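You operate a simulated robot arm through the tools that you are given. There is no shell and no other tool. Be economical: measure what you need, move in short steps, check, and stop when the job is done.

Carry out the task below with a simulated robot arm. There is one attempt and no reset: what you move stays moved.

## Task
Fill the small blue bowl at least half full of rice from the wooden tub.
Fine: use the cream paddle and lay it back, put the lid on again; the other bowl stays empty.

Only the result counts: the job must be done as asked and must still hold three seconds after the hand-in. Knocking over, shifting, dropping, spilling or breaking anything else fails it. A push-on lid holds only when it is set on centred and level and pressed home; a screw cap is set on level and turned clockwise until tight.

## Robot
A 7-joint arm with a two-finger parallel gripper, fixed in place. Base frame: the origin is at the foot of the arm, x ahead of it, y to its left, z up; the work surface is at about z = 0. Units: mm, degrees, N and s.
With the tool pointing down near the work surface it reaches from about 240 to 620 mm from the base axis. Its first joint turns from -66.0 to 66.0 degrees. Payload 2.6 kg.
The TCP is the grasp point between the finger pads, 30 mm short of the fingertips. In the tool frame z runs along the fingers and y along their closing line. The gripper opens to 94 mm. The fingers are 28 mm wide and 10 mm thick; the gripper's body (50 by 96 mm) begins 55 mm behind the TCP.
Orientation is that of the tool frame in the base frame, as a unit quaternion [x, y, z, w]. With the fingers straight down and closing along the base's y, the tool's x points along the base's -x, its y along +y and its z along -z.

## Interface
- The arm moves only by the tool servo_tool. Its argument "rows" is a list that holds one entry, the list of rows, each a list of 7 numbers: the turn, a rotation vector about the base's x, y, z in degrees, then the shift along the base's x, y, z in mm, then the opening in per cent of the stroke, from 0 (shut) to 100 (fully open). In form: [[[rx, ry, rz, dx, dy, dz, hand], ...]]. A call has 1 to 12 rows; each row shifts and turns the commanded pose from where the row before left it. A row lasts 0.2 s, in which the tool goes at most 50 mm and 8.6 degrees; a call with a longer step from one row to the next is refused whole, and so is a gripper value outside its range. A pose out of reach is approached as far as the arm can. The call stops where the force on the tool passes 70 N (or 10 N more than at its start, if that is more) or the arm is blocked; 0.2 s more then pass. Each finger travels about 72 mm/s and halts on what it meets, pressing with about 36 N; the grip force reading is that of the motor and also rises with nothing between the fingers. The clock runs only during rows and for 0.2 s after the last one: add rows that do not move to give the fingers time. The reply holds the time, the measured pose of the TCP, the force on the tool along the base axes, the opening and the grip force, in the units named above and with some noise, with the torque about the TCP (base axes, N m) and any sound that the robot's microphone picked up.
- Cameras (640 x 400 px; columns grow to the right, rows downward): "scene" is fixed at [-12.1, 417.3, 550.1]; the picture's right is [-0.99, -0.11, 0.00], its down [-0.08, 0.69, -0.72] and it looks along [0.08, -0.71, -0.70] (base axes); focal length 214 px, centre (320, 200). "wrist" rides on the gripper at [76, 14, -103] in the tool frame; the picture's right is [-0.18, 0.98, 0.00], its down [-0.75, -0.14, -0.64] and it looks along [-0.63, -0.12, 0.77] (tool axes); focal length 243 px, centre (320, 200). There is no depth. A picture from a camera that has moved, and an enlarged one, comes with that camera's place and axes in the base frame and with its lens.
- snapshot(camera): a new picture of that camera. The clock stands still meanwhile.
- zoom(camera, box): a new picture of the part [left, top, right, bottom] of that camera's present view, enlarged. The clock stands still meanwhile.
- sign_off(): hands the job in; it is judged then, once.

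Go step by step. Nothing tells you positions but the pictures and the camera data: compare them with the known pose of the tool, close in by small moves and look again before you grip or let go. The budget is 120 turns and 84 pictures, counting those below and the enlarged ones. Unless the task says otherwise, let go and move clear before handing in, and close with one line.

The tools are called after "Request:" by a JSON object that holds its "method" and its "body". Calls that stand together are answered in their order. servo_tool: Moves the arm, as the interface text tells. Its arguments: {"type":"object","properties":{"rows":{"type":"array"}},"required":["rows"]} The other tools are called the same way: snapshot (camera) takes a picture; zoom (camera, box) takes an enlarged picture of a part of a camera's view; sign_off () hands the job in.

At the start:

```text
t: 0.0
eef_pos: [433.2, -40.1, 295.0]
tcp_rot: [0.0, 1.0, 0.0, 0.0]
wrist_force: [0.1, 0.1, 0.4]
moment: [0.02, -0.02, 0.0]
grip_width: 94.0
grip_force: 0.0
```

scene: 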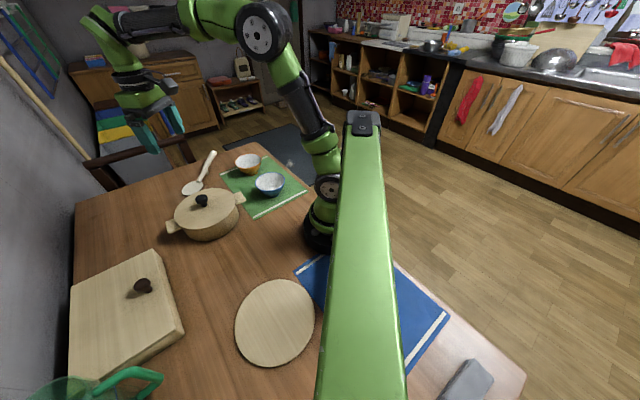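
wrist: 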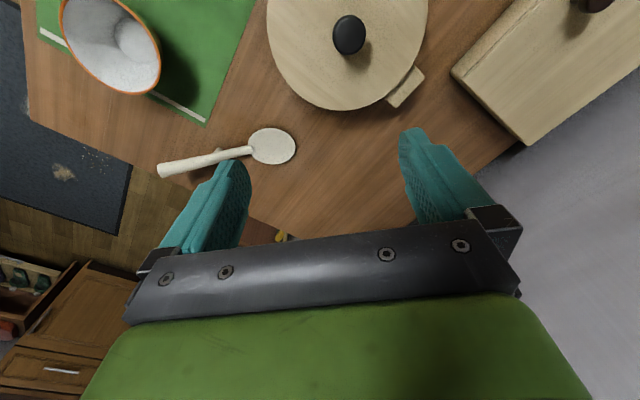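

I see the lidded tub at around (400,-10), the blue bowl near (245,-180), the orange bowl further off and the paddle near (550,-200). I'll take closer looks first.

Request:
{"method": "zoom", "body": {"camera": "scene", "box": [150, 130, 330, 250]}}

Request:
{"method": "zoom", "body": {"camera": "wrist", "box": [0, 0, 480, 300]}}

```text
3.33 times, centred on (240, 190) of scene
camera zoom: at [-12.1, 417.3, 550.1], right [-0.99, -0.11, 0.0], down [-0.08, 0.69, -0.72], along [0.08, -0.71, -0.7], focal length 715 px, centre (587, 233)
```

zoom: 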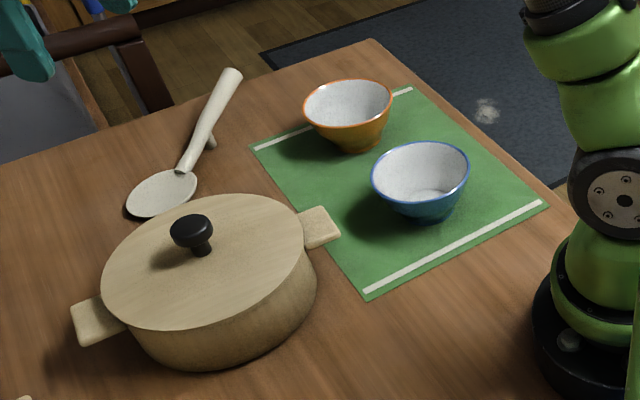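

```text
1.33 times, centred on (240, 150) of wrist
camera zoom: at [357.5, -24.4, 399.7], right [0.18, 0.98, 0.0], down [0.75, -0.14, 0.64], along [0.63, -0.12, -0.77], focal length 324 px, centre (427, 267)
```

zoom: 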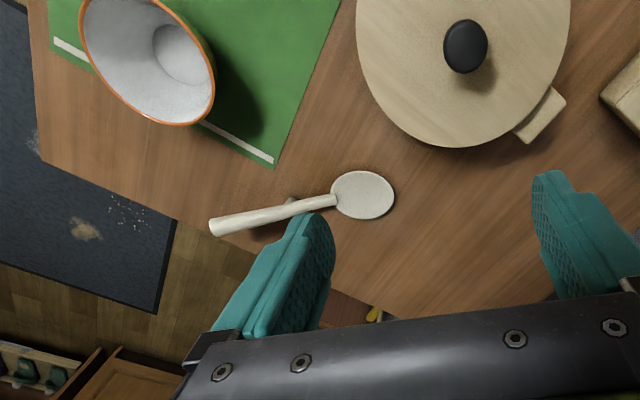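

The paddle's head is at about (541,-146) and its raised handle end at about (529,-325,55), propped on a rest. The lid knob is at about (391,-3,105). I'll move above the knob and check.

Request:
{"method": "servo_tool", "body": {"rows": [[[0, 0, 0, -14, 12, -38, 100], [0, 0, 0, -14, 13, -38, 100], [0, 0, 0, -14, 12, -39, 100], [0, 0, 0, 0, 0, 0, 60]]]}}

Request:
{"method": "snapshot", "body": {"camera": "wrist"}}

Request:
{"method": "zoom", "body": {"camera": "scene", "box": [150, 130, 330, 250]}}

```text
t: 1.0
eef_pos: [391.8, -2.0, 178.7]
tcp_rot: [0.001, 1.0, 0.0, 0.0]
wrist_force: [0.4, 0.2, 0.6]
moment: [-0.02, 0.01, 0.0]
grip_width: 56.5
grip_force: 0.1
```

```text
79 pictures are left
camera wrist: at [316.5, 14.0, 282.8], right [0.18, 0.98, 0.0], down [0.75, -0.14, 0.64], along [0.63, -0.12, -0.77], focal length 243 px, centre (320, 200)
```

wrist: 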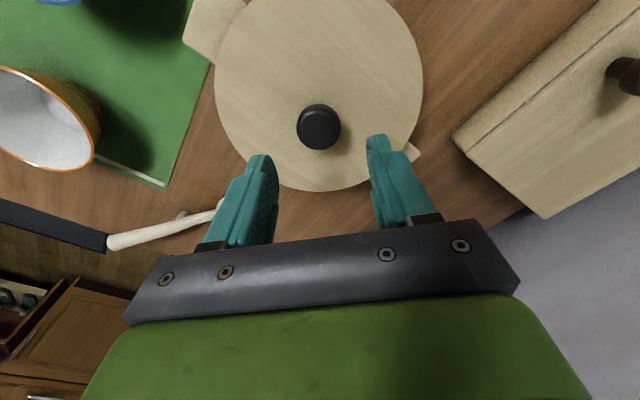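

```text
3.33 times, centred on (240, 190) of scene
camera zoom: at [-12.1, 417.3, 550.1], right [-0.99, -0.11, 0.0], down [-0.08, 0.69, -0.72], along [0.08, -0.71, -0.7], focal length 715 px, centre (587, 233)
```

zoom: 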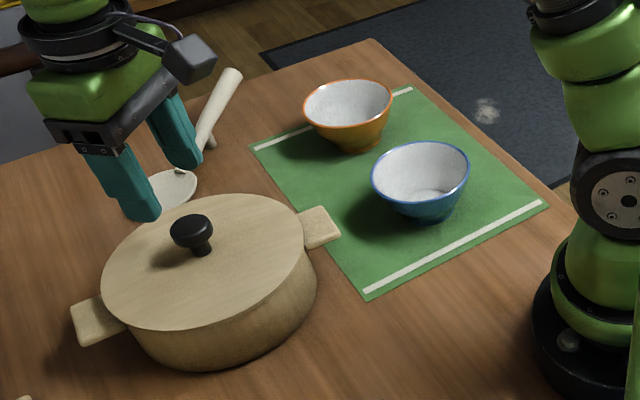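

The knob lies straight below the tool at about (391,-1). I'll lower in steps around it.

Request:
{"method": "servo_tool", "body": {"rows": [[[0, 0, 0, 0, 0, -22, 65], [0, 0, 0, 0, 1, -22, 65], [0, 0, 0, 0, 0, -18, 65], [0, 0, 0, 0, 0, 0, 65]]]}}

Request:
{"method": "snapshot", "body": {"camera": "wrist"}}

Request:
{"method": "zoom", "body": {"camera": "scene", "box": [150, 130, 330, 250]}}

```text
t: 2.0
eef_pos: [390.4, -1.0, 117.5]
tcp_rot: [0.0, 1.0, 0.0, 0.0]
wrist_force: [-0.2, -0.3, 0.8]
moment: [0.0, -0.02, 0.05]
grip_width: 61.1
grip_force: 0.1
```

```text
77 pictures are left
camera wrist: at [314.7, 14.1, 221.8], right [0.18, 0.98, 0.0], down [0.75, -0.14, 0.64], along [0.63, -0.12, -0.77], focal length 243 px, centre (320, 200)
```

wrist: 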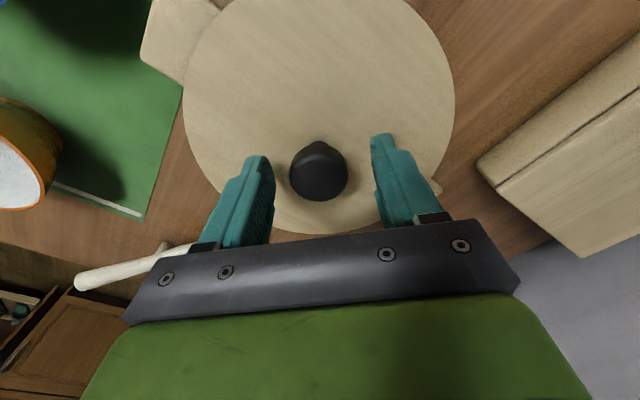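

```text
3.33 times, centred on (240, 190) of scene
camera zoom: at [-12.1, 417.3, 550.1], right [-0.99, -0.11, 0.0], down [-0.08, 0.69, -0.72], along [0.08, -0.71, -0.7], focal length 715 px, centre (587, 233)
```

zoom: 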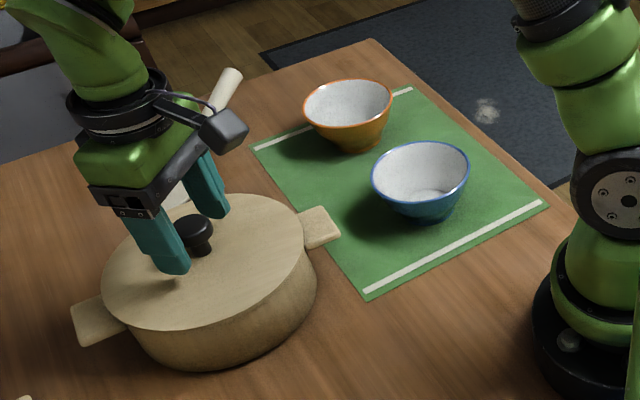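

The fingers straddle the knob well with the tips just above the lid. I'll go 5 mm lower and close.

Request:
{"method": "servo_tool", "body": {"rows": [[[0, 0, 0, 0, 0, -3, 65], [0, 0, 0, 0, 0, -2, 65], [0, 0, 0, 0, 0, 0, 30], [0, 0, 0, 0, 0, 0, 20], [0, 0, 0, 0, 0, 0, 20]]]}}

Request:
{"method": "zoom", "body": {"camera": "scene", "box": [165, 160, 255, 220]}}

```text
t: 3.2
eef_pos: [391.2, -1.2, 112.9]
tcp_rot: [0.0, 1.0, 0.0, 0.0]
wrist_force: [-0.9, -2.5, -0.2]
moment: [0.11, -0.24, -0.04]
grip_width: 32.3
grip_force: 36.0
```

```text
6.67 times, centred on (210, 190) of scene
camera zoom: at [-12.1, 417.3, 550.1], right [-0.99, -0.11, 0.0], down [-0.08, 0.69, -0.72], along [0.08, -0.71, -0.7], focal length 1430 px, centre (1053, 267)
```

zoom: 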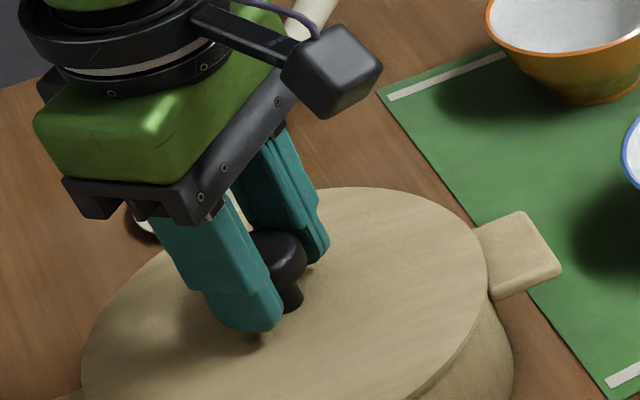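

The knob is held at a width of 32 mm; the lid's home pose is TCP (391,-1,113). I'll lift it gently.

Request:
{"method": "servo_tool", "body": {"rows": [[[0, 0, 0, 0, 0, 5, 20], [0, 0, 0, 0, 0, 10, 20], [0, 0, 0, 0, 0, 20, 20], [0, 0, 0, 0, 0, 30, 20], [0, 0, 0, 0, 0, 35, 20], [0, 0, 0, 0, 0, 0, 20]]]}}

Request:
{"method": "snapshot", "body": {"camera": "scene"}}

```text
t: 4.6
eef_pos: [393.5, 0.3, 213.7]
tcp_rot: [0.0, 1.0, 0.0, 0.0]
wrist_force: [-0.4, 0.6, -0.7]
moment: [0.01, -0.01, 0.0]
grip_width: 32.2
grip_force: 35.6
```

```text
74 pictures are left
```

scene: 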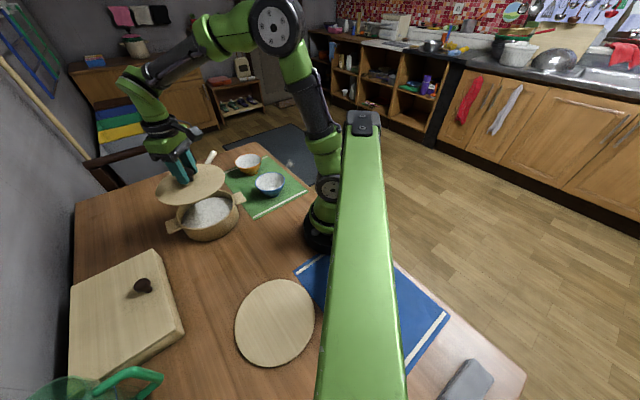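

The lid is off and I can see rice in the tub. I'll carry the lid to the bare table at about (270,150).

Request:
{"method": "servo_tool", "body": {"rows": [[[0, 0, 0, -12, 15, 0, 20], [0, 0, 0, -24, 30, 0, 20], [0, 0, 0, -24, 30, 0, 20], [0, 0, 0, -24, 30, 0, 20], [0, 0, 0, -24, 30, 0, 20], [0, 0, 0, -13, 16, 0, 20], [0, 0, 0, 0, 0, -30, 20], [0, 0, 0, 0, 0, -40, 20], [0, 0, 0, 0, 0, -40, 20], [0, 0, 0, 0, 0, 0, 20]]]}}

Request:
{"method": "snapshot", "body": {"camera": "scene"}}

Request:
{"method": "snapshot", "body": {"camera": "wrist"}}

```text
t: 6.8
eef_pos: [271.2, 150.1, 102.3]
tcp_rot: [-0.001, 1.0, 0.0, 0.0]
wrist_force: [0.0, -0.2, -1.0]
moment: [0.01, 0.02, -0.01]
grip_width: 31.8
grip_force: 35.3
```

```text
73 pictures are left
```

scene: 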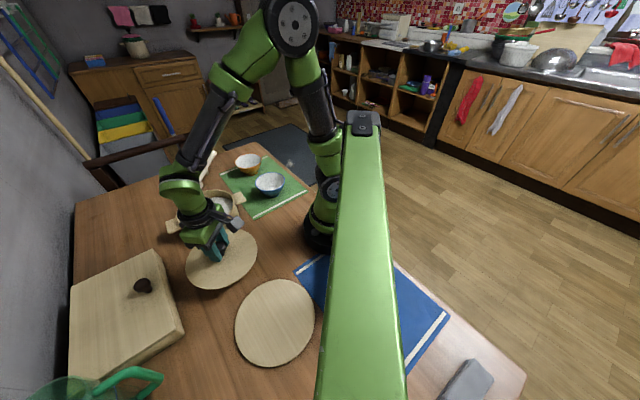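

```text
72 pictures are left
camera wrist: at [194.6, 165.5, 206.8], right [0.18, 0.98, 0.0], down [0.75, -0.14, 0.64], along [0.63, -0.12, -0.77], focal length 243 px, centre (320, 200)
```

wrist: 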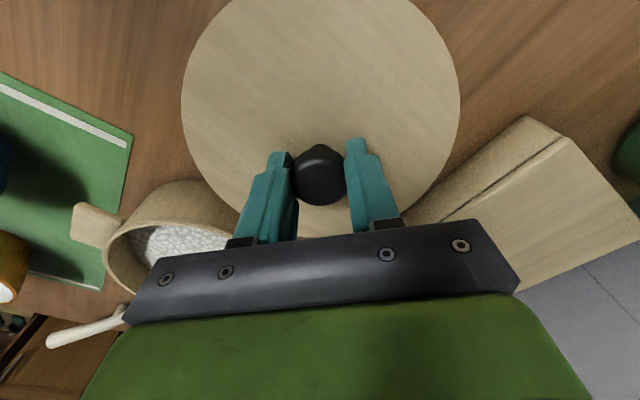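

There is clear table below with about 60 mm to the board. I'll lower carefully until contact.

Request:
{"method": "servo_tool", "body": {"rows": [[[0, 0, 0, 0, 0, -25, 20], [0, 0, 0, 0, 0, -15, 20], [0, 0, 0, 0, 0, -6, 20], [0, 0, 0, 0, 0, -4, 20], [0, 0, 0, 0, 0, 0, 20]]]}}

```text
t: 8.0
eef_pos: [271.4, 148.8, 53.6]
tcp_rot: [0.0, 1.0, 0.001, 0.001]
wrist_force: [-9.3, -7.2, 34.6]
moment: [-0.12, 0.03, 0.3]
grip_width: 32.5
grip_force: 35.8
```

The lid is touching the table with the TCP at about z 53.6. I'll ease up a little, release and rise.

Request:
{"method": "servo_tool", "body": {"rows": [[[0, 0, 0, 0, 0, 1.5, 20], [0, 0, 0, 0, 0, 0, 40], [0, 0, 0, 0, 0, 0, 60], [0, 0, 0, 0, 0, 0, 60], [0, 0, 0, 0, 0, 20, 60], [0, 0, 0, 0, 0, 40, 60], [0, 0, 0, 0, 0, 45, 60], [0, 0, 0, 0, 0, 45, 60]]]}}

Request:
{"method": "snapshot", "body": {"camera": "wrist"}}

Request:
{"method": "zoom", "body": {"camera": "scene", "box": [120, 130, 330, 270]}}

```text
t: 9.8
eef_pos: [269.8, 150.3, 203.8]
tcp_rot: [0.0, 1.0, 0.001, 0.0]
wrist_force: [-0.2, -0.5, 0.5]
moment: [-0.04, 0.01, -0.01]
grip_width: 56.3
grip_force: 0.0
```

```text
71 pictures are left
camera wrist: at [193.4, 164.6, 308.5], right [0.18, 0.98, 0.0], down [0.75, -0.14, 0.64], along [0.63, -0.12, -0.77], focal length 243 px, centre (320, 200)
```

wrist: 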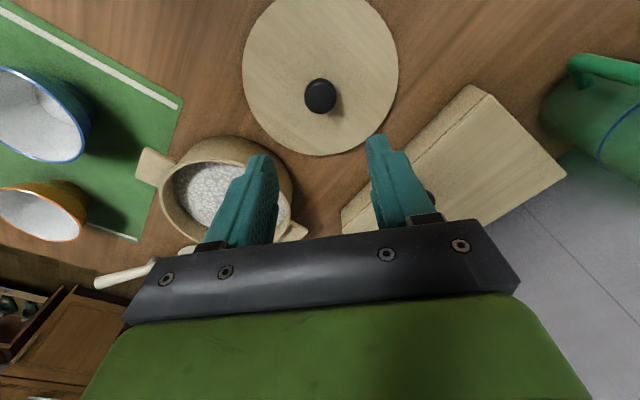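

```text
2.86 times, centred on (225, 200) of scene
camera zoom: at [-12.1, 417.3, 550.1], right [-0.99, -0.11, 0.0], down [-0.08, 0.69, -0.72], along [0.08, -0.71, -0.7], focal length 613 px, centre (591, 200)
```

zoom: 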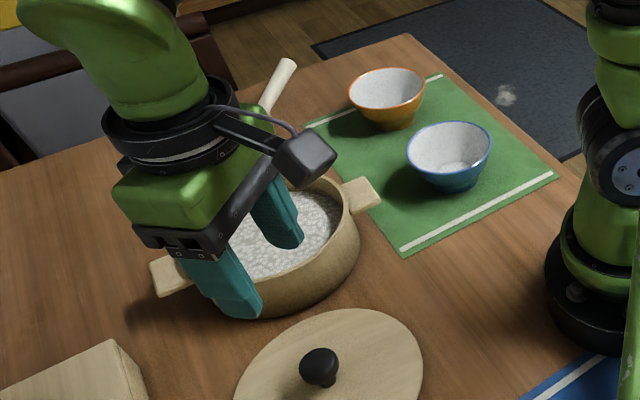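

The lid is down safely and the tub of rice is open. Next I'll turn the gripper by -90° and go above the paddle's handle at about (534,-275).

Request:
{"method": "servo_tool", "body": {"rows": [[[0, 0, -8.2, 20, -30, 0, 60], [0, 0, -8.2, 24, -39, 0, 60], [0, 0, -8.2, 24, -39, 0, 60], [0, 0, -8.2, 24, -39, 0, 60], [0, 0, -8.2, 24, -39, 0, 60], [0, 0, -8.2, 24, -39, 0, 60], [0, 0, -8.2, 24, -39, -10, 60], [0, 0, -8.2, 24, -39, -10, 60], [0, 0, -8.2, 24, -39, -15, 60], [0, 0, -8.1, 24, -39, -15, 60], [0, 0, -8.1, 24, -40, -10, 60], [0, 0, 0, 0, 0, 0, 60]]]}}

Request:
{"method": "snapshot", "body": {"camera": "wrist"}}

Request:
{"method": "zoom", "body": {"camera": "scene", "box": [150, 130, 330, 250]}}

```text
t: 12.4
eef_pos: [529.9, -272.8, 144.4]
tcp_rot: [0.708, 0.706, -0.001, 0.0]
wrist_force: [0.0, 0.0, 1.6]
moment: [0.02, -0.01, 0.02]
grip_width: 56.4
grip_force: 0.0
```

```text
69 pictures are left
camera wrist: at [545.7, -196.0, 248.3], right [0.98, -0.19, 0.0], down [-0.14, -0.75, 0.64], along [-0.12, -0.63, -0.77], focal length 243 px, centre (320, 200)
```

wrist: 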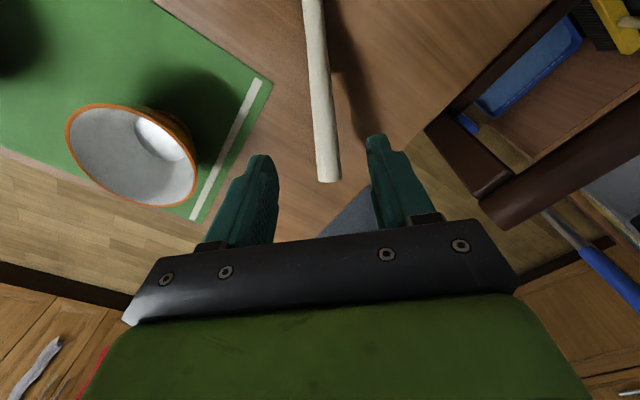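

```text
3.33 times, centred on (240, 190) of scene
camera zoom: at [-12.1, 417.3, 550.1], right [-0.99, -0.11, 0.0], down [-0.08, 0.69, -0.72], along [0.08, -0.71, -0.7], focal length 715 px, centre (587, 233)
```

zoom: 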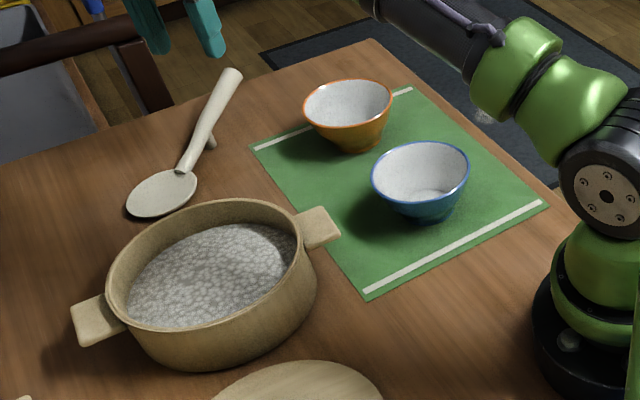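

The handle's end is at about (528,-331) and its line is about 4° off y. I'll look closely at what the handle rests on.

Request:
{"method": "zoom", "body": {"camera": "scene", "box": [175, 140, 235, 200]}}

Request:
{"method": "zoom", "body": {"camera": "wrist", "box": [240, 0, 440, 200]}}

```text
6.67 times, centred on (205, 170) of scene
camera zoom: at [-12.1, 417.3, 550.1], right [-0.99, -0.11, 0.0], down [-0.08, 0.69, -0.72], along [0.08, -0.71, -0.7], focal length 1430 px, centre (1087, 400)
```

zoom: 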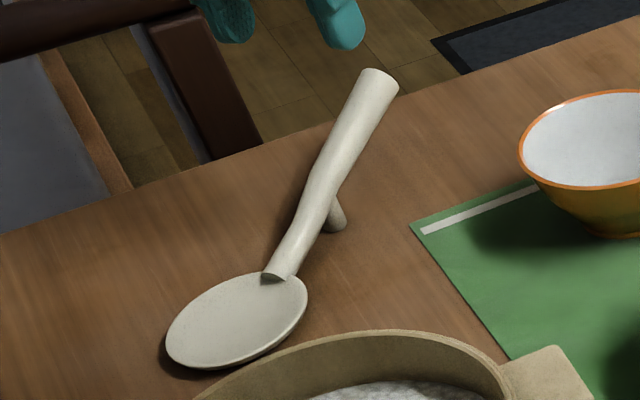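

```text
2.00 times, centred on (340, 100) of wrist
camera zoom: at [545.7, -196.0, 248.3], right [0.98, -0.19, 0.0], down [-0.14, -0.75, 0.64], along [-0.12, -0.63, -0.77], focal length 485 px, centre (280, 400)
```

zoom: 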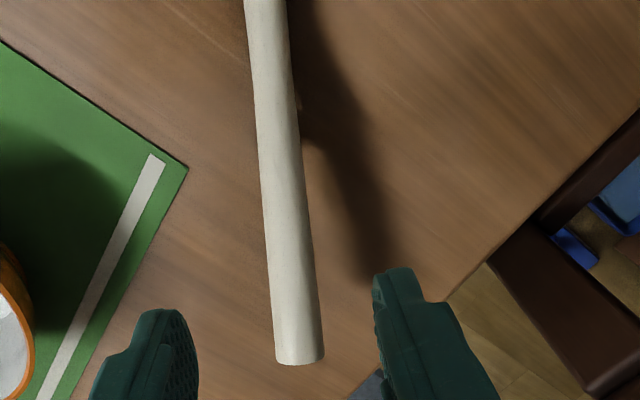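

The paddle stands on its own small foot at about y=-237. I'll grip the handle behind it at y of about -280.

Request:
{"method": "servo_tool", "body": {"rows": [[[0, 0, -3.8, 2.5, -7, -30, 60], [0, 0, 0, 0, 0, -30, 60], [0, 0, 0, 0, 0, -22, 60], [0, 0, 0, 0, 0, -14, 60], [0, 0, 0, 0, 0, 0, 60]]]}}

Request:
{"method": "snapshot", "body": {"camera": "wrist"}}

Request:
{"method": "zoom", "body": {"camera": "scene", "box": [175, 130, 265, 190]}}

```text
t: 13.6
eef_pos: [532.9, -278.8, 47.5]
tcp_rot: [0.731, 0.683, -0.001, 0.0]
wrist_force: [1.0, 0.0, 0.3]
moment: [-0.01, 0.02, 0.04]
grip_width: 56.4
grip_force: 0.1
```

```text
65 pictures are left
camera wrist: at [552.4, -201.4, 152.4], right [0.97, -0.25, 0.0], down [-0.19, -0.74, 0.64], along [-0.16, -0.62, -0.77], focal length 243 px, centre (320, 200)
```

wrist: 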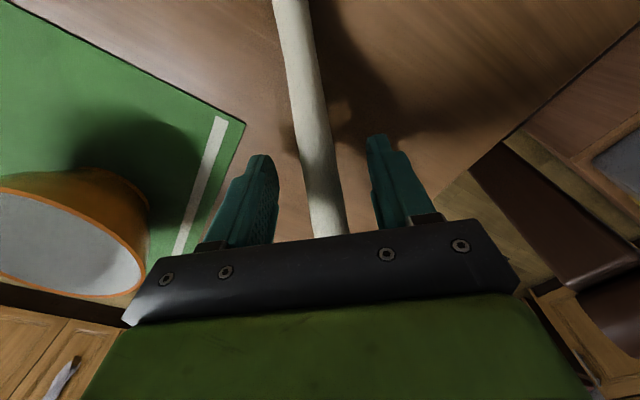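

```text
6.67 times, centred on (220, 160) of scene
camera zoom: at [-12.1, 417.3, 550.1], right [-0.99, -0.11, 0.0], down [-0.08, 0.69, -0.72], along [0.08, -0.71, -0.7], focal length 1430 px, centre (987, 467)
```

zoom: 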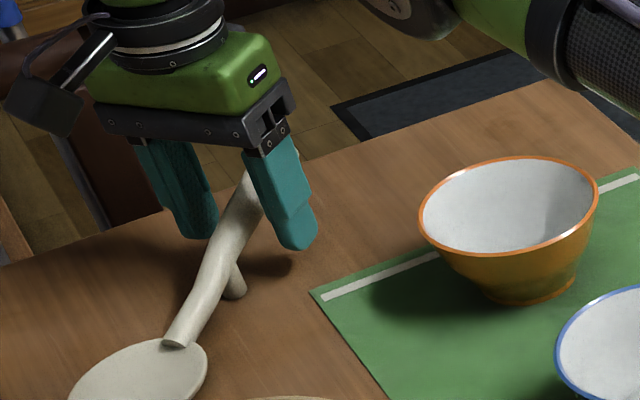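

The handle is centred between the fingers, so I'll close on it.

Request:
{"method": "servo_tool", "body": {"rows": [[[0, 0, 0, 0, 0, 0, 35], [0, 0, 0, 0, 0, 0, 22], [0, 0, 0, 0, 0, 0, 10], [0, 0, 0, 0, 0, 0, 5], [0, 0, 0, 0, 0, 0, 5]]]}}

Request:
{"method": "zoom", "body": {"camera": "scene", "box": [175, 130, 265, 190]}}

```text
t: 14.8
eef_pos: [533.3, -277.1, 48.4]
tcp_rot: [0.73, 0.683, 0.001, 0.0]
wrist_force: [0.4, 1.0, 4.4]
moment: [0.08, -0.04, 0.02]
grip_width: 22.2
grip_force: 36.2
```

```text
6.67 times, centred on (220, 160) of scene
camera zoom: at [-12.1, 417.3, 550.1], right [-0.99, -0.11, 0.0], down [-0.08, 0.69, -0.72], along [0.08, -0.71, -0.7], focal length 1430 px, centre (987, 467)
```

zoom: 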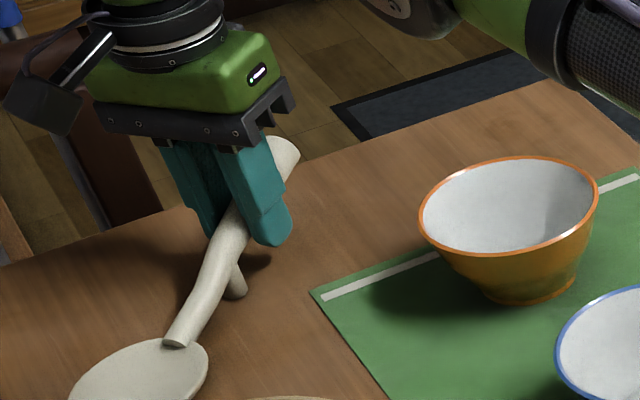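

The handle is held at 22 mm. The paddle's home pose is TCP (532.7,-279.1,48.5) with yaw -93.8. I'll lift it straight up.

Request:
{"method": "servo_tool", "body": {"rows": [[[0, 0, 0, 0, 0, 10, 5], [0, 0, 0, 0, 0, 25, 5], [0, 0, 0, 0, 0, 35, 5], [0, 0, 0, 0, 0, 40, 5], [0, 0, 0, 0, 0, 40, 5], [0, 0, 0, 0, 0, 0, 5]]]}}

Request:
{"method": "zoom", "body": {"camera": "scene", "box": [130, 100, 310, 220]}}

```text
t: 16.2
eef_pos: [527.3, -274.4, 198.6]
tcp_rot: [0.73, 0.683, 0.0, 0.0]
wrist_force: [0.2, -0.2, -0.7]
moment: [-0.02, -0.01, 0.01]
grip_width: 21.8
grip_force: 36.3
out of reach, approached as far as the arm can: row 5
```

```text
3.33 times, centred on (220, 160) of scene
camera zoom: at [-12.1, 417.3, 550.1], right [-0.99, -0.11, 0.0], down [-0.08, 0.69, -0.72], along [0.08, -0.71, -0.7], focal length 715 px, centre (653, 333)
```

zoom: 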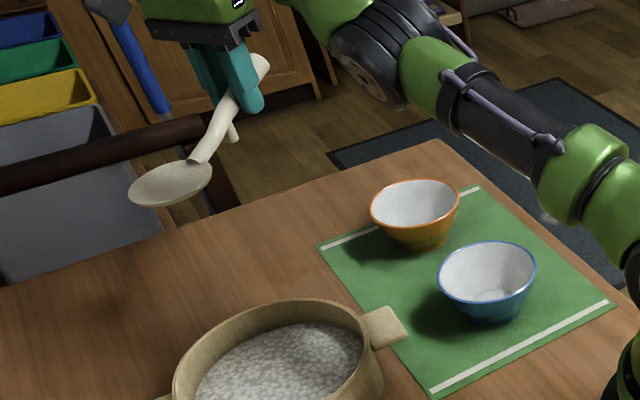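

The paddle is held firmly. I'll carry it to the tub, line it up along y and pitch the head down 40° above the rice.

Request:
{"method": "servo_tool", "body": {"rows": [[[0, 0, 3.8, -25, 15, 10, 5], [0, 0, 0, -35, 25, 10, 5], [-8, 0, 0, -35, 25, 10, 5], [-8, 0, 0, -30, 25, 10, 5], [-8, 0, 0, -14, 20, 5, 5], [-8, 0, 0, 0, 5, 5, 5], [-8, 0, 0, 0, 0, 0, 5], [0, 0, 0, 0, 0, 0, 5]]]}}

Request:
{"method": "zoom", "body": {"camera": "scene", "box": [130, 100, 310, 220]}}

Request:
{"method": "snapshot", "body": {"camera": "wrist"}}

```text
t: 18.0
eef_pos: [556.5, -222.4, 323.8]
tcp_rot: [0.664, 0.664, -0.243, 0.242]
wrist_force: [0.0, -0.7, -1.0]
moment: [-0.01, 0.0, -0.01]
grip_width: 21.9
grip_force: 36.3
out of reach, approached as far as the arm can: row 1, 2, 3, 4, 5, 6, 7
```

```text
3.33 times, centred on (220, 160) of scene
camera zoom: at [-12.1, 417.3, 550.1], right [-0.99, -0.11, 0.0], down [-0.08, 0.69, -0.72], along [0.08, -0.71, -0.7], focal length 715 px, centre (653, 333)
```

zoom: 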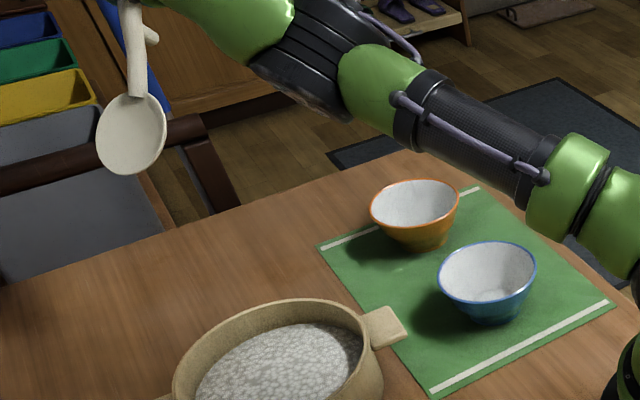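

```text
60 pictures are left
camera wrist: at [570.0, -97.2, 354.3], right [0.98, -0.14, 0.12], down [-0.14, -0.16, 0.98], along [-0.12, -0.98, -0.18], focal length 243 px, centre (320, 200)
```

wrist: 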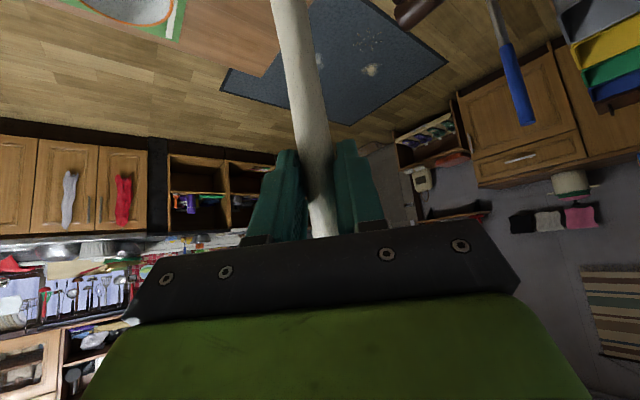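

The arm drifted to (556,-222,324), so the solver seems to be struggling with this pose. I'll give it some time with no further command to see whether it converges.

Request:
{"method": "servo_tool", "body": {"rows": [[[0, 0, 0, 0, 0, 0, 5], [0, 0, 0, 0, 0, 0, 5], [0, 0, 0, 0, 0, 0, 5]]]}}

Request:
{"method": "snapshot", "body": {"camera": "scene"}}

```text
t: 18.8
eef_pos: [555.3, -222.5, 322.8]
tcp_rot: [0.665, 0.664, -0.243, 0.242]
wrist_force: [0.2, 0.3, -0.6]
moment: [0.01, -0.03, -0.01]
grip_width: 21.9
grip_force: 36.1
```

```text
59 pictures are left
```

scene: 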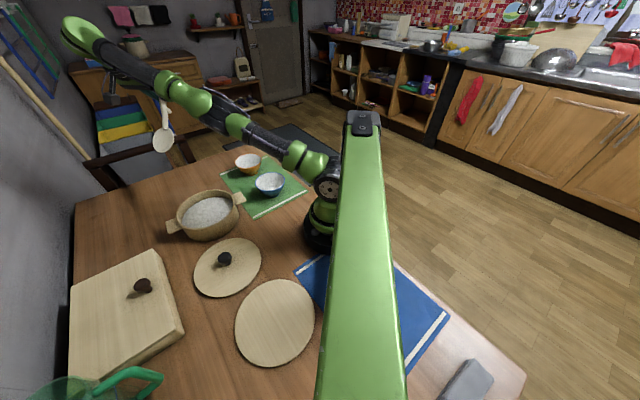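

The commanded pose apparently re-anchors on the reached one. I'll test moving inward in small steps.

Request:
{"method": "servo_tool", "body": {"rows": [[[0, 0, 0, -15, 0, 0, 5], [0, 0, 0, -20, 0, -5, 5], [0, 0, 0, -20, 0, -10, 5], [0, 0, 0, 0, 0, 0, 5]]]}}

```text
t: 19.8
eef_pos: [499.6, -221.4, 309.5]
tcp_rot: [0.665, 0.664, -0.242, 0.242]
wrist_force: [0.4, -0.9, -0.5]
moment: [-0.03, 0.02, 0.02]
grip_width: 21.9
grip_force: 35.7
out of reach, approached as far as the arm can: row 1
```

Moving inward works now. I'll carry on to above the near side of the tub.

Request:
{"method": "servo_tool", "body": {"rows": [[[0, 0, 0, -25, 10, -5, 5], [0, 0, 0, -30, 15, -10, 5], [0, 0, 0, -30, 15, -10, 5], [0, 0, 0, -24, 20, -15, 5], [0, 0, 0, 0, 10, -15, 5], [0, 0, 0, 0, 0, 0, 5]]]}}

Request:
{"method": "zoom", "body": {"camera": "scene", "box": [130, 130, 310, 250]}}

```text
t: 21.2
eef_pos: [389.7, -151.9, 252.5]
tcp_rot: [0.665, 0.664, -0.242, 0.242]
wrist_force: [-0.7, -0.1, -0.8]
moment: [0.0, -0.04, 0.04]
grip_width: 21.7
grip_force: 36.5
```

```text
3.33 times, centred on (220, 190) of scene
camera zoom: at [-12.1, 417.3, 550.1], right [-0.99, -0.11, 0.0], down [-0.08, 0.69, -0.72], along [0.08, -0.71, -0.7], focal length 715 px, centre (653, 233)
```

zoom: 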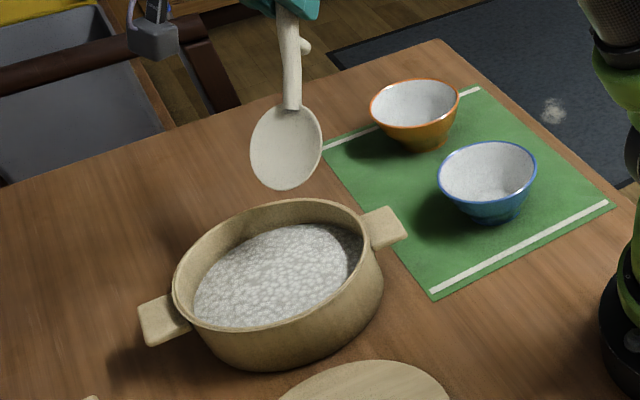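

The paddle geometry matches my model: the tip is at (390,-50,107). I'll lower it and slide the blade into the rice at 40°.

Request:
{"method": "servo_tool", "body": {"rows": [[[0, 0, 0, 1, 1, -31, 5], [0, 0, 0, 0, 0, -30, 5], [0, 0, 0, 0, 9, -9, 5], [0, 0, 0, 0, 10, -9, 5], [0, 0, 0, 0, 9, -8, 5], [0, 0, 0, 0, 0, 0, 5]]]}}

Request:
{"method": "zoom", "body": {"camera": "scene", "box": [160, 150, 280, 250]}}

```text
t: 22.6
eef_pos: [391.8, -122.1, 164.2]
tcp_rot: [0.665, 0.664, -0.242, 0.242]
wrist_force: [0.4, -0.9, -0.4]
moment: [-0.02, -0.04, 0.0]
grip_width: 21.6
grip_force: 36.2
```

```text
4.00 times, centred on (220, 200) of scene
camera zoom: at [-12.1, 417.3, 550.1], right [-0.99, -0.11, 0.0], down [-0.08, 0.69, -0.72], along [0.08, -0.71, -0.7], focal length 858 px, centre (720, 200)
```

zoom: 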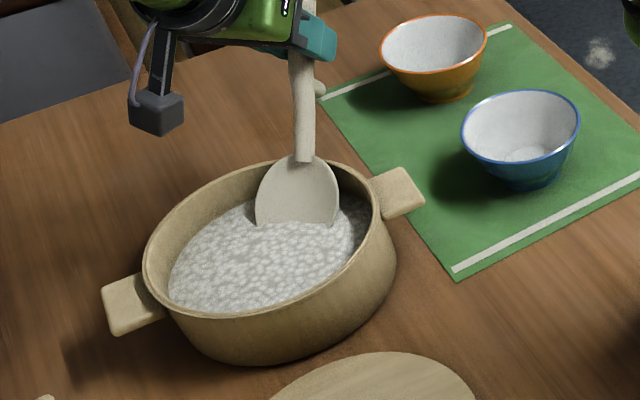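

There is no force, and the blade is in the rice by about 20 mm. Now I'll push forward while levelling, then lift with the load.

Request:
{"method": "servo_tool", "body": {"rows": [[[4, 0, 0, 0, 0, -9, 5], [4, 0, 0, 0, 0, -9, 5], [4, 0, 0, 0, 9, -8, 5], [4, 0, 0, 0, 9, -8, 5], [4, 0, 0, 0, 3, -3, 5], [4, 0, 0, 0, 3, -3, 5], [4, 0, 0, 0, -4, 8, 5], [4, 0, 0, 0, -4, 8, 5], [4, 0, 0, 0, -4, 8, 5], [4, 0, 0, 0, -4, 9, 5], [0, 0, 0, 0, 0, 20, 5], [0, 0, 0, 0, 0, 20, 5]]]}}

Request:
{"method": "zoom", "body": {"camera": "scene", "box": [160, 150, 280, 250]}}

```text
t: 25.2
eef_pos: [391.1, -115.3, 199.2]
tcp_rot: [0.707, 0.707, 0.0, 0.001]
wrist_force: [-0.5, 0.7, -0.3]
moment: [-0.04, -0.02, 0.03]
grip_width: 21.9
grip_force: 35.6
```

```text
4.00 times, centred on (220, 200) of scene
camera zoom: at [-12.1, 417.3, 550.1], right [-0.99, -0.11, 0.0], down [-0.08, 0.69, -0.72], along [0.08, -0.71, -0.7], focal length 858 px, centre (720, 200)
```

zoom: 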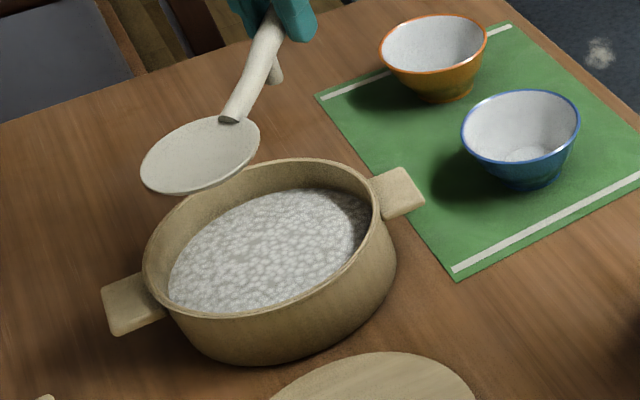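

The paddle may be empty; I'll look at it close up.

Request:
{"method": "zoom", "body": {"camera": "scene", "box": [180, 165, 240, 205]}}

```text
10.00 times, centred on (210, 185) of scene
camera zoom: at [-12.1, 417.3, 550.1], right [-0.99, -0.11, 0.0], down [-0.08, 0.69, -0.72], along [0.08, -0.71, -0.7], focal length 2145 px, centre (1420, 350)
```

zoom: 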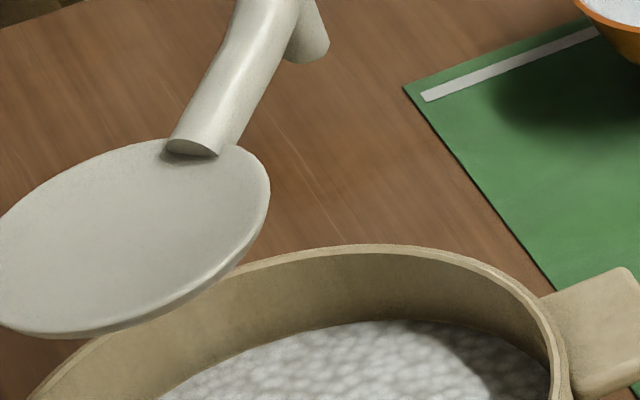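

The blade is flat and empty, because it never went under fully. I'll try deeper and flatter: pitch of 15° with the whole head under, a push forward, then levelling while raising the head.

Request:
{"method": "servo_tool", "body": {"rows": [[[-7.5, 0, 0, 0, 7, -25, 5], [-7.5, 0, 0, 0, 8, -30, 5], [0, 0, 0, 0, 0, -20, 5], [0, 0, 0, 0, 0, -14, 5], [0, 0, 0, 0, 0, -7, 5], [0, 0, 0, 0, 5, 0, 5], [0, 0, 0, 0, 5, 0, 5], [0, 0, 0, 0, 0, 0, 5]]]}}

Request:
{"method": "zoom", "body": {"camera": "scene", "box": [160, 150, 280, 250]}}

```text
t: 27.0
eef_pos: [390.7, -89.8, 101.0]
tcp_rot: [0.7, 0.702, -0.093, 0.089]
wrist_force: [0.0, -0.5, -0.7]
moment: [-0.04, 0.02, -0.01]
grip_width: 21.7
grip_force: 36.2
```

```text
4.00 times, centred on (220, 200) of scene
camera zoom: at [-12.1, 417.3, 550.1], right [-0.99, -0.11, 0.0], down [-0.08, 0.69, -0.72], along [0.08, -0.71, -0.7], focal length 858 px, centre (720, 200)
```

zoom: 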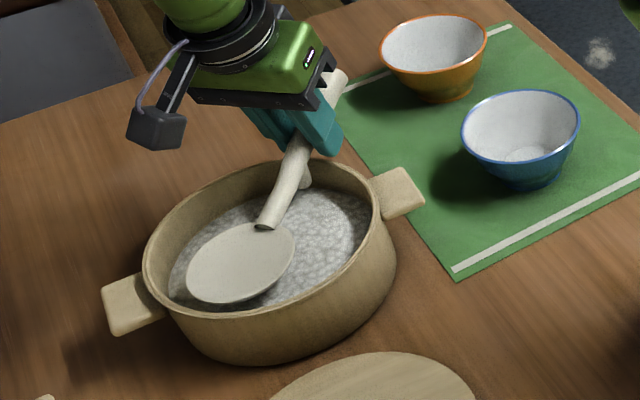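

The head looks higher than planned, at about z 65 rather than 26, so the paddle may have turned in the grip. I'll zoom in.

Request:
{"method": "zoom", "body": {"camera": "scene", "box": [180, 170, 255, 230]}}

Request:
{"method": "snapshot", "body": {"camera": "wrist"}}

```text
6.67 times, centred on (218, 200) of scene
camera zoom: at [-12.1, 417.3, 550.1], right [-0.99, -0.11, 0.0], down [-0.08, 0.69, -0.72], along [0.08, -0.71, -0.7], focal length 1430 px, centre (1003, 200)
```

zoom: 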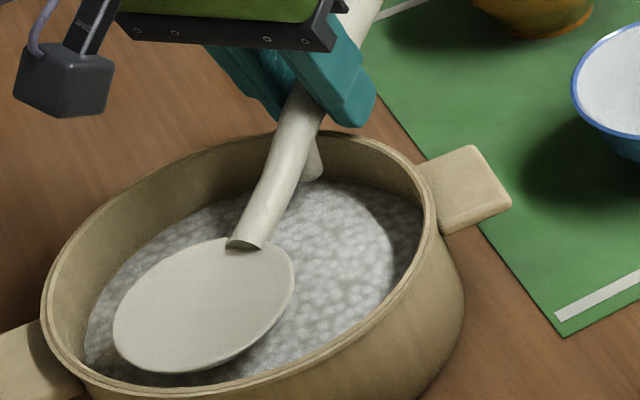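

```text
52 pictures are left
camera wrist: at [405.4, 12.8, 181.6], right [0.98, -0.18, 0.04], down [-0.14, -0.56, 0.81], along [-0.12, -0.81, -0.58], focal length 243 px, centre (320, 200)
```

wrist: 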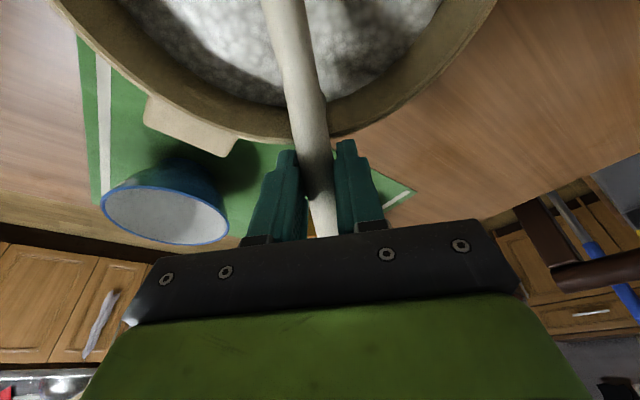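

It's ambiguous from this angle. I'll raise it straight up without turning and compare the paddle with the gripper.

Request:
{"method": "servo_tool", "body": {"rows": [[[0, 0, 0, 0, 0, 15, 5], [0, 0, 0, 0, 0, 25, 5], [0, 0, 0, 0, -10, 30, 5], [0, 0, 0, 0, -10, 30, 5], [0, 0, 0, 0, 0, 0, 5]]]}}

Request:
{"method": "zoom", "body": {"camera": "scene", "box": [160, 150, 280, 250]}}

```text
t: 28.2
eef_pos: [392.6, -110.2, 203.2]
tcp_rot: [0.701, 0.701, -0.093, 0.092]
wrist_force: [0.0, 0.0, -0.8]
moment: [-0.04, 0.03, 0.02]
grip_width: 21.6
grip_force: 35.7
```

```text
4.00 times, centred on (220, 200) of scene
camera zoom: at [-12.1, 417.3, 550.1], right [-0.99, -0.11, 0.0], down [-0.08, 0.69, -0.72], along [0.08, -0.71, -0.7], focal length 858 px, centre (720, 200)
```

zoom: 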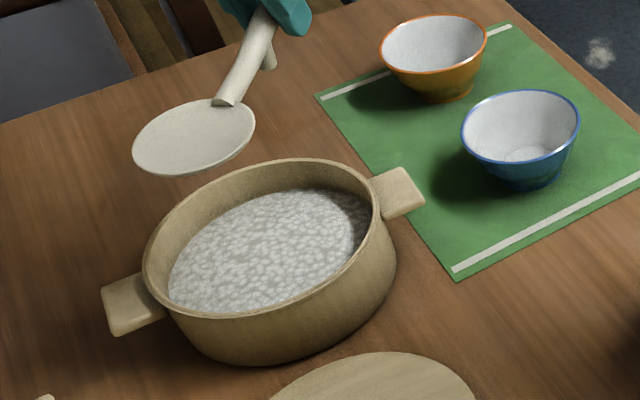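

The foot under the handle caught the tub rim and turned the paddle up about 19° in the grip, with about 10 mm of slide. The tub is undisturbed. I'll go in again with the foot kept outside the rim: 30° entry, levelling to 12° under the rice.

Request:
{"method": "servo_tool", "body": {"rows": [[[-8.5, 0, 0, -1, 5, 0, 5], [-8.5, 0, 0, 0, 5, 0, 5], [-8.5, 0, 0, 0, 5, 0, 5], [-8.5, 0, 0, 0, 5, 0, 5], [0, 0, 0, 0, 0, -20, 5], [0, 0, 0, 0, 0, 0, 5]]]}}

Request:
{"method": "zoom", "body": {"camera": "scene", "box": [160, 130, 280, 230]}}

```text
t: 29.6
eef_pos: [392.3, -90.0, 183.2]
tcp_rot: [0.643, 0.643, -0.293, 0.294]
wrist_force: [0.5, 0.2, -1.1]
moment: [-0.02, -0.01, 0.0]
grip_width: 21.8
grip_force: 36.3
```

```text
4.00 times, centred on (220, 180) of scene
camera zoom: at [-12.1, 417.3, 550.1], right [-0.99, -0.11, 0.0], down [-0.08, 0.69, -0.72], along [0.08, -0.71, -0.7], focal length 858 px, centre (720, 280)
```

zoom: 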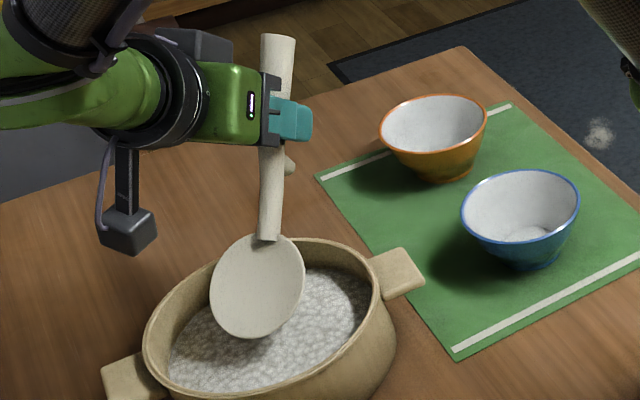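

The model matches now. I'll insert the blade and level it under the rice.

Request:
{"method": "servo_tool", "body": {"rows": [[[0, 0, 0, 0, 0, -20, 5], [0, 0, 0, 0, 0, -15, 5], [0, 0, 0, 0, 0, -15, 5], [4.5, 0, 0, 0, -6, -10, 5], [4.5, 0, 0, 0, -6, -10, 5], [0, 0, 0, 0, 0, 0, 5]]]}}

Request:
{"method": "zoom", "body": {"camera": "scene", "box": [160, 150, 280, 250]}}

```text
t: 31.0
eef_pos: [390.9, -100.8, 112.5]
tcp_rot: [0.664, 0.665, -0.241, 0.242]
wrist_force: [0.2, 0.2, -0.8]
moment: [-0.07, -0.02, 0.0]
grip_width: 21.9
grip_force: 35.4
```

```text
4.00 times, centred on (220, 200) of scene
camera zoom: at [-12.1, 417.3, 550.1], right [-0.99, -0.11, 0.0], down [-0.08, 0.69, -0.72], along [0.08, -0.71, -0.7], focal length 858 px, centre (720, 200)
```

zoom: 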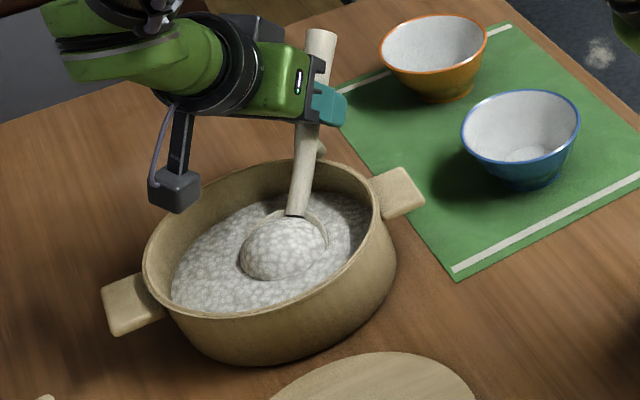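

A heap of rice has formed on the blade. I'll lift gently while levelling it.

Request:
{"method": "servo_tool", "body": {"rows": [[[0, 0, 0, 0, 0, 5, 5], [2.2, 0, 0, 0, -3, 6, 5], [2.2, 0, 0, 0, -3, 6, 5], [2.2, 0, 0, 0, -3, 6, 5], [2.4, 0, 0, 0, -3, 6, 5], [3, 0, 0, 0, -3, 6, 5], [3, 0, 0, 0, -3, 8, 5], [3, 0, 0, 0, -3, 10, 5], [3, 0, 0, 0, -3, 10, 5], [0, 0, 0, 0, 0, 15, 5], [0, 0, 0, 0, 0, 20, 5], [0, 0, 0, 0, 0, 10, 5]]]}}

Request:
{"method": "zoom", "body": {"camera": "scene", "box": [160, 150, 280, 250]}}

```text
t: 33.6
eef_pos: [390.7, -126.8, 221.7]
tcp_rot: [0.698, 0.697, -0.116, 0.116]
wrist_force: [-0.3, 0.4, -1.5]
moment: [-0.06, -0.02, -0.04]
grip_width: 21.6
grip_force: 36.1
```

```text
4.00 times, centred on (220, 200) of scene
camera zoom: at [-12.1, 417.3, 550.1], right [-0.99, -0.11, 0.0], down [-0.08, 0.69, -0.72], along [0.08, -0.71, -0.7], focal length 858 px, centre (720, 200)
```

zoom: 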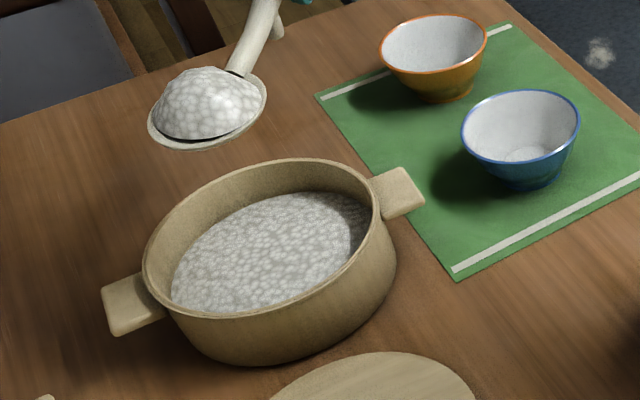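

A good heap sits on the level blade. I'll swing the paddle at height, turning it 90° so its head is over the blue bowl at about (235,-165).

Request:
{"method": "servo_tool", "body": {"rows": [[[0, 0, 4, -1, -2, 0, 5], [0, 0, 8, -3, -3, 0, 5], [0, 0, 8, -3, -4, 0, 5], [0, 0, 8, -3, -4, 0, 5], [0, 0, 8, -4, -4, 0, 5], [0, 0, 8, -4, -4, 0, 5], [0, 0, 8, -4, -4, 0, 5], [0, 0, 8, -4, -4, 0, 5], [0, 0, 8, -4, -4, 0, 5], [0, 0, 8, -3, -3, 0, 5], [0, 0, 8, -1, -1, 0, 5], [0, 0, 6, 0, -1, 0, 5]]]}}

Request:
{"method": "snapshot", "body": {"camera": "scene"}}

Request:
{"method": "snapshot", "body": {"camera": "wrist"}}

```text
t: 36.2
eef_pos: [356.4, -165.0, 221.1]
tcp_rot: [-0.001, 0.986, 0.001, 0.164]
wrist_force: [0.3, -0.1, -1.0]
moment: [-0.03, -0.04, -0.02]
grip_width: 22.0
grip_force: 35.5
```

```text
47 pictures are left
```

scene: 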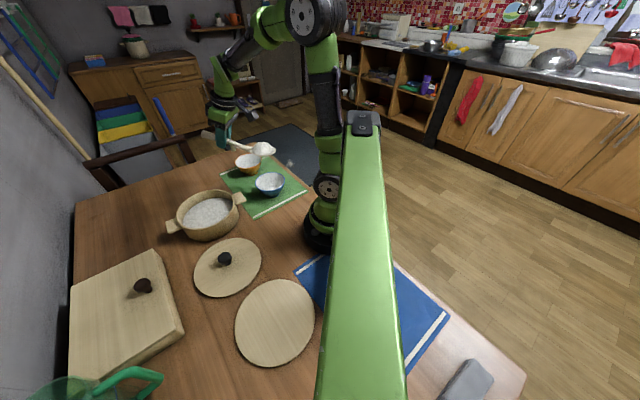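

```text
46 pictures are left
camera wrist: at [251.6, -149.3, 294.8], right [0.17, 0.98, 0.06], down [0.5, -0.14, 0.85], along [0.85, -0.12, -0.52], focal length 243 px, centre (320, 200)
```

wrist: 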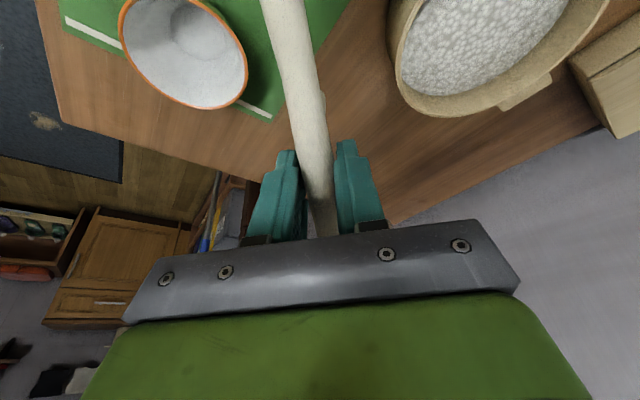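

The head is over the blue bowl at height. I'll lower it and check the alignment.

Request:
{"method": "servo_tool", "body": {"rows": [[[0, 0, 0, 0, 0, -20, 5], [0, 0, 0, 0, 0, -25, 5], [0, 0, 0, 0, 0, -20, 5], [0, 0, 0, 0, 0, -12, 5], [0, 0, 0, 0, 0, 0, 5]]]}}

Request:
{"method": "zoom", "body": {"camera": "scene", "box": [210, 130, 315, 220]}}

```text
t: 37.4
eef_pos: [357.0, -165.4, 144.0]
tcp_rot: [0.0, 0.986, 0.0, 0.165]
wrist_force: [-0.2, -0.5, -1.2]
moment: [0.0, -0.12, -0.01]
grip_width: 21.5
grip_force: 36.2
```

```text
4.44 times, centred on (262, 175) of scene
camera zoom: at [-12.1, 417.3, 550.1], right [-0.99, -0.11, 0.0], down [-0.08, 0.69, -0.72], along [0.08, -0.71, -0.7], focal length 953 px, centre (576, 311)
```

zoom: 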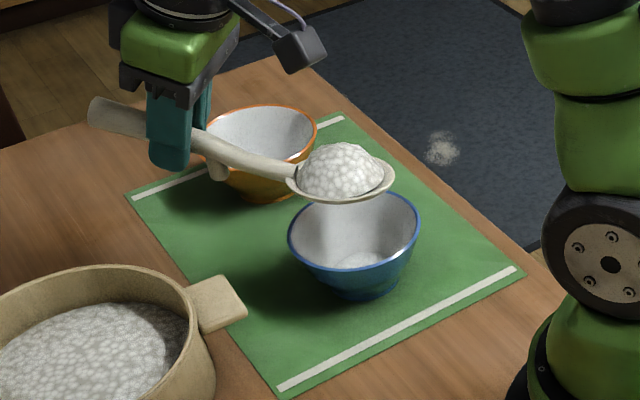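

Blade and bowl line up well. I'll roll the paddle about its long axis towards +y to tip the rice in.

Request:
{"method": "servo_tool", "body": {"rows": [[[-6, 0, 0, 2, 2.5, -5, 5], [-7, 0, 0, 0, 2.5, -5, 5], [-7, 0, 0, 0, 2.5, -5, 5], [-7, 0, 0, 0, 3, -5, 5], [-7, 0, 0, 0, 3, -5, 5], [-7, 0, 0, 0, 3, -5, 5], [-7, 0, 0, 0, 2, -2, 5], [0, 0, 0, 0, 0, 0, 5]]]}}

Request:
{"method": "zoom", "body": {"camera": "scene", "box": [210, 130, 315, 220]}}

```text
t: 39.2
eef_pos: [360.0, -146.8, 110.9]
tcp_rot: [-0.067, 0.901, -0.402, 0.151]
wrist_force: [-0.1, 0.2, -0.8]
moment: [0.02, -0.06, 0.02]
grip_width: 21.7
grip_force: 36.1
```

```text
4.44 times, centred on (262, 175) of scene
camera zoom: at [-12.1, 417.3, 550.1], right [-0.99, -0.11, 0.0], down [-0.08, 0.69, -0.72], along [0.08, -0.71, -0.7], focal length 953 px, centre (576, 311)
```

zoom: 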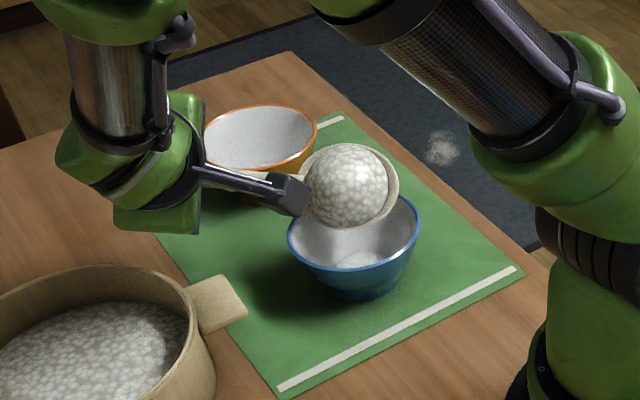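

The rice clings at 48°. I'll roll further to about 64° and look again.

Request:
{"method": "servo_tool", "body": {"rows": [[[-8, 0, 0, 0, 3, 1, 5], [-8, 0, 0, 0, 4, 1, 5], [0, 0, 0, 0, 0, 0, 5], [0, 0, 0, 0, 0, 0, 5]]]}}

Request:
{"method": "zoom", "body": {"camera": "scene", "box": [210, 130, 315, 220]}}

```text
t: 40.2
eef_pos: [360.2, -138.6, 113.3]
tcp_rot: [-0.087, 0.836, -0.523, 0.14]
wrist_force: [-0.4, -0.6, -1.6]
moment: [0.05, -0.08, -0.02]
grip_width: 22.2
grip_force: 36.5
```

```text
4.44 times, centred on (262, 175) of scene
camera zoom: at [-12.1, 417.3, 550.1], right [-0.99, -0.11, 0.0], down [-0.08, 0.69, -0.72], along [0.08, -0.71, -0.7], focal length 953 px, centre (576, 311)
```

zoom: 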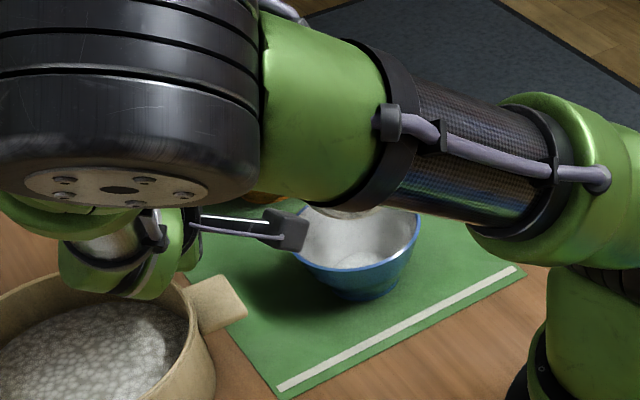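

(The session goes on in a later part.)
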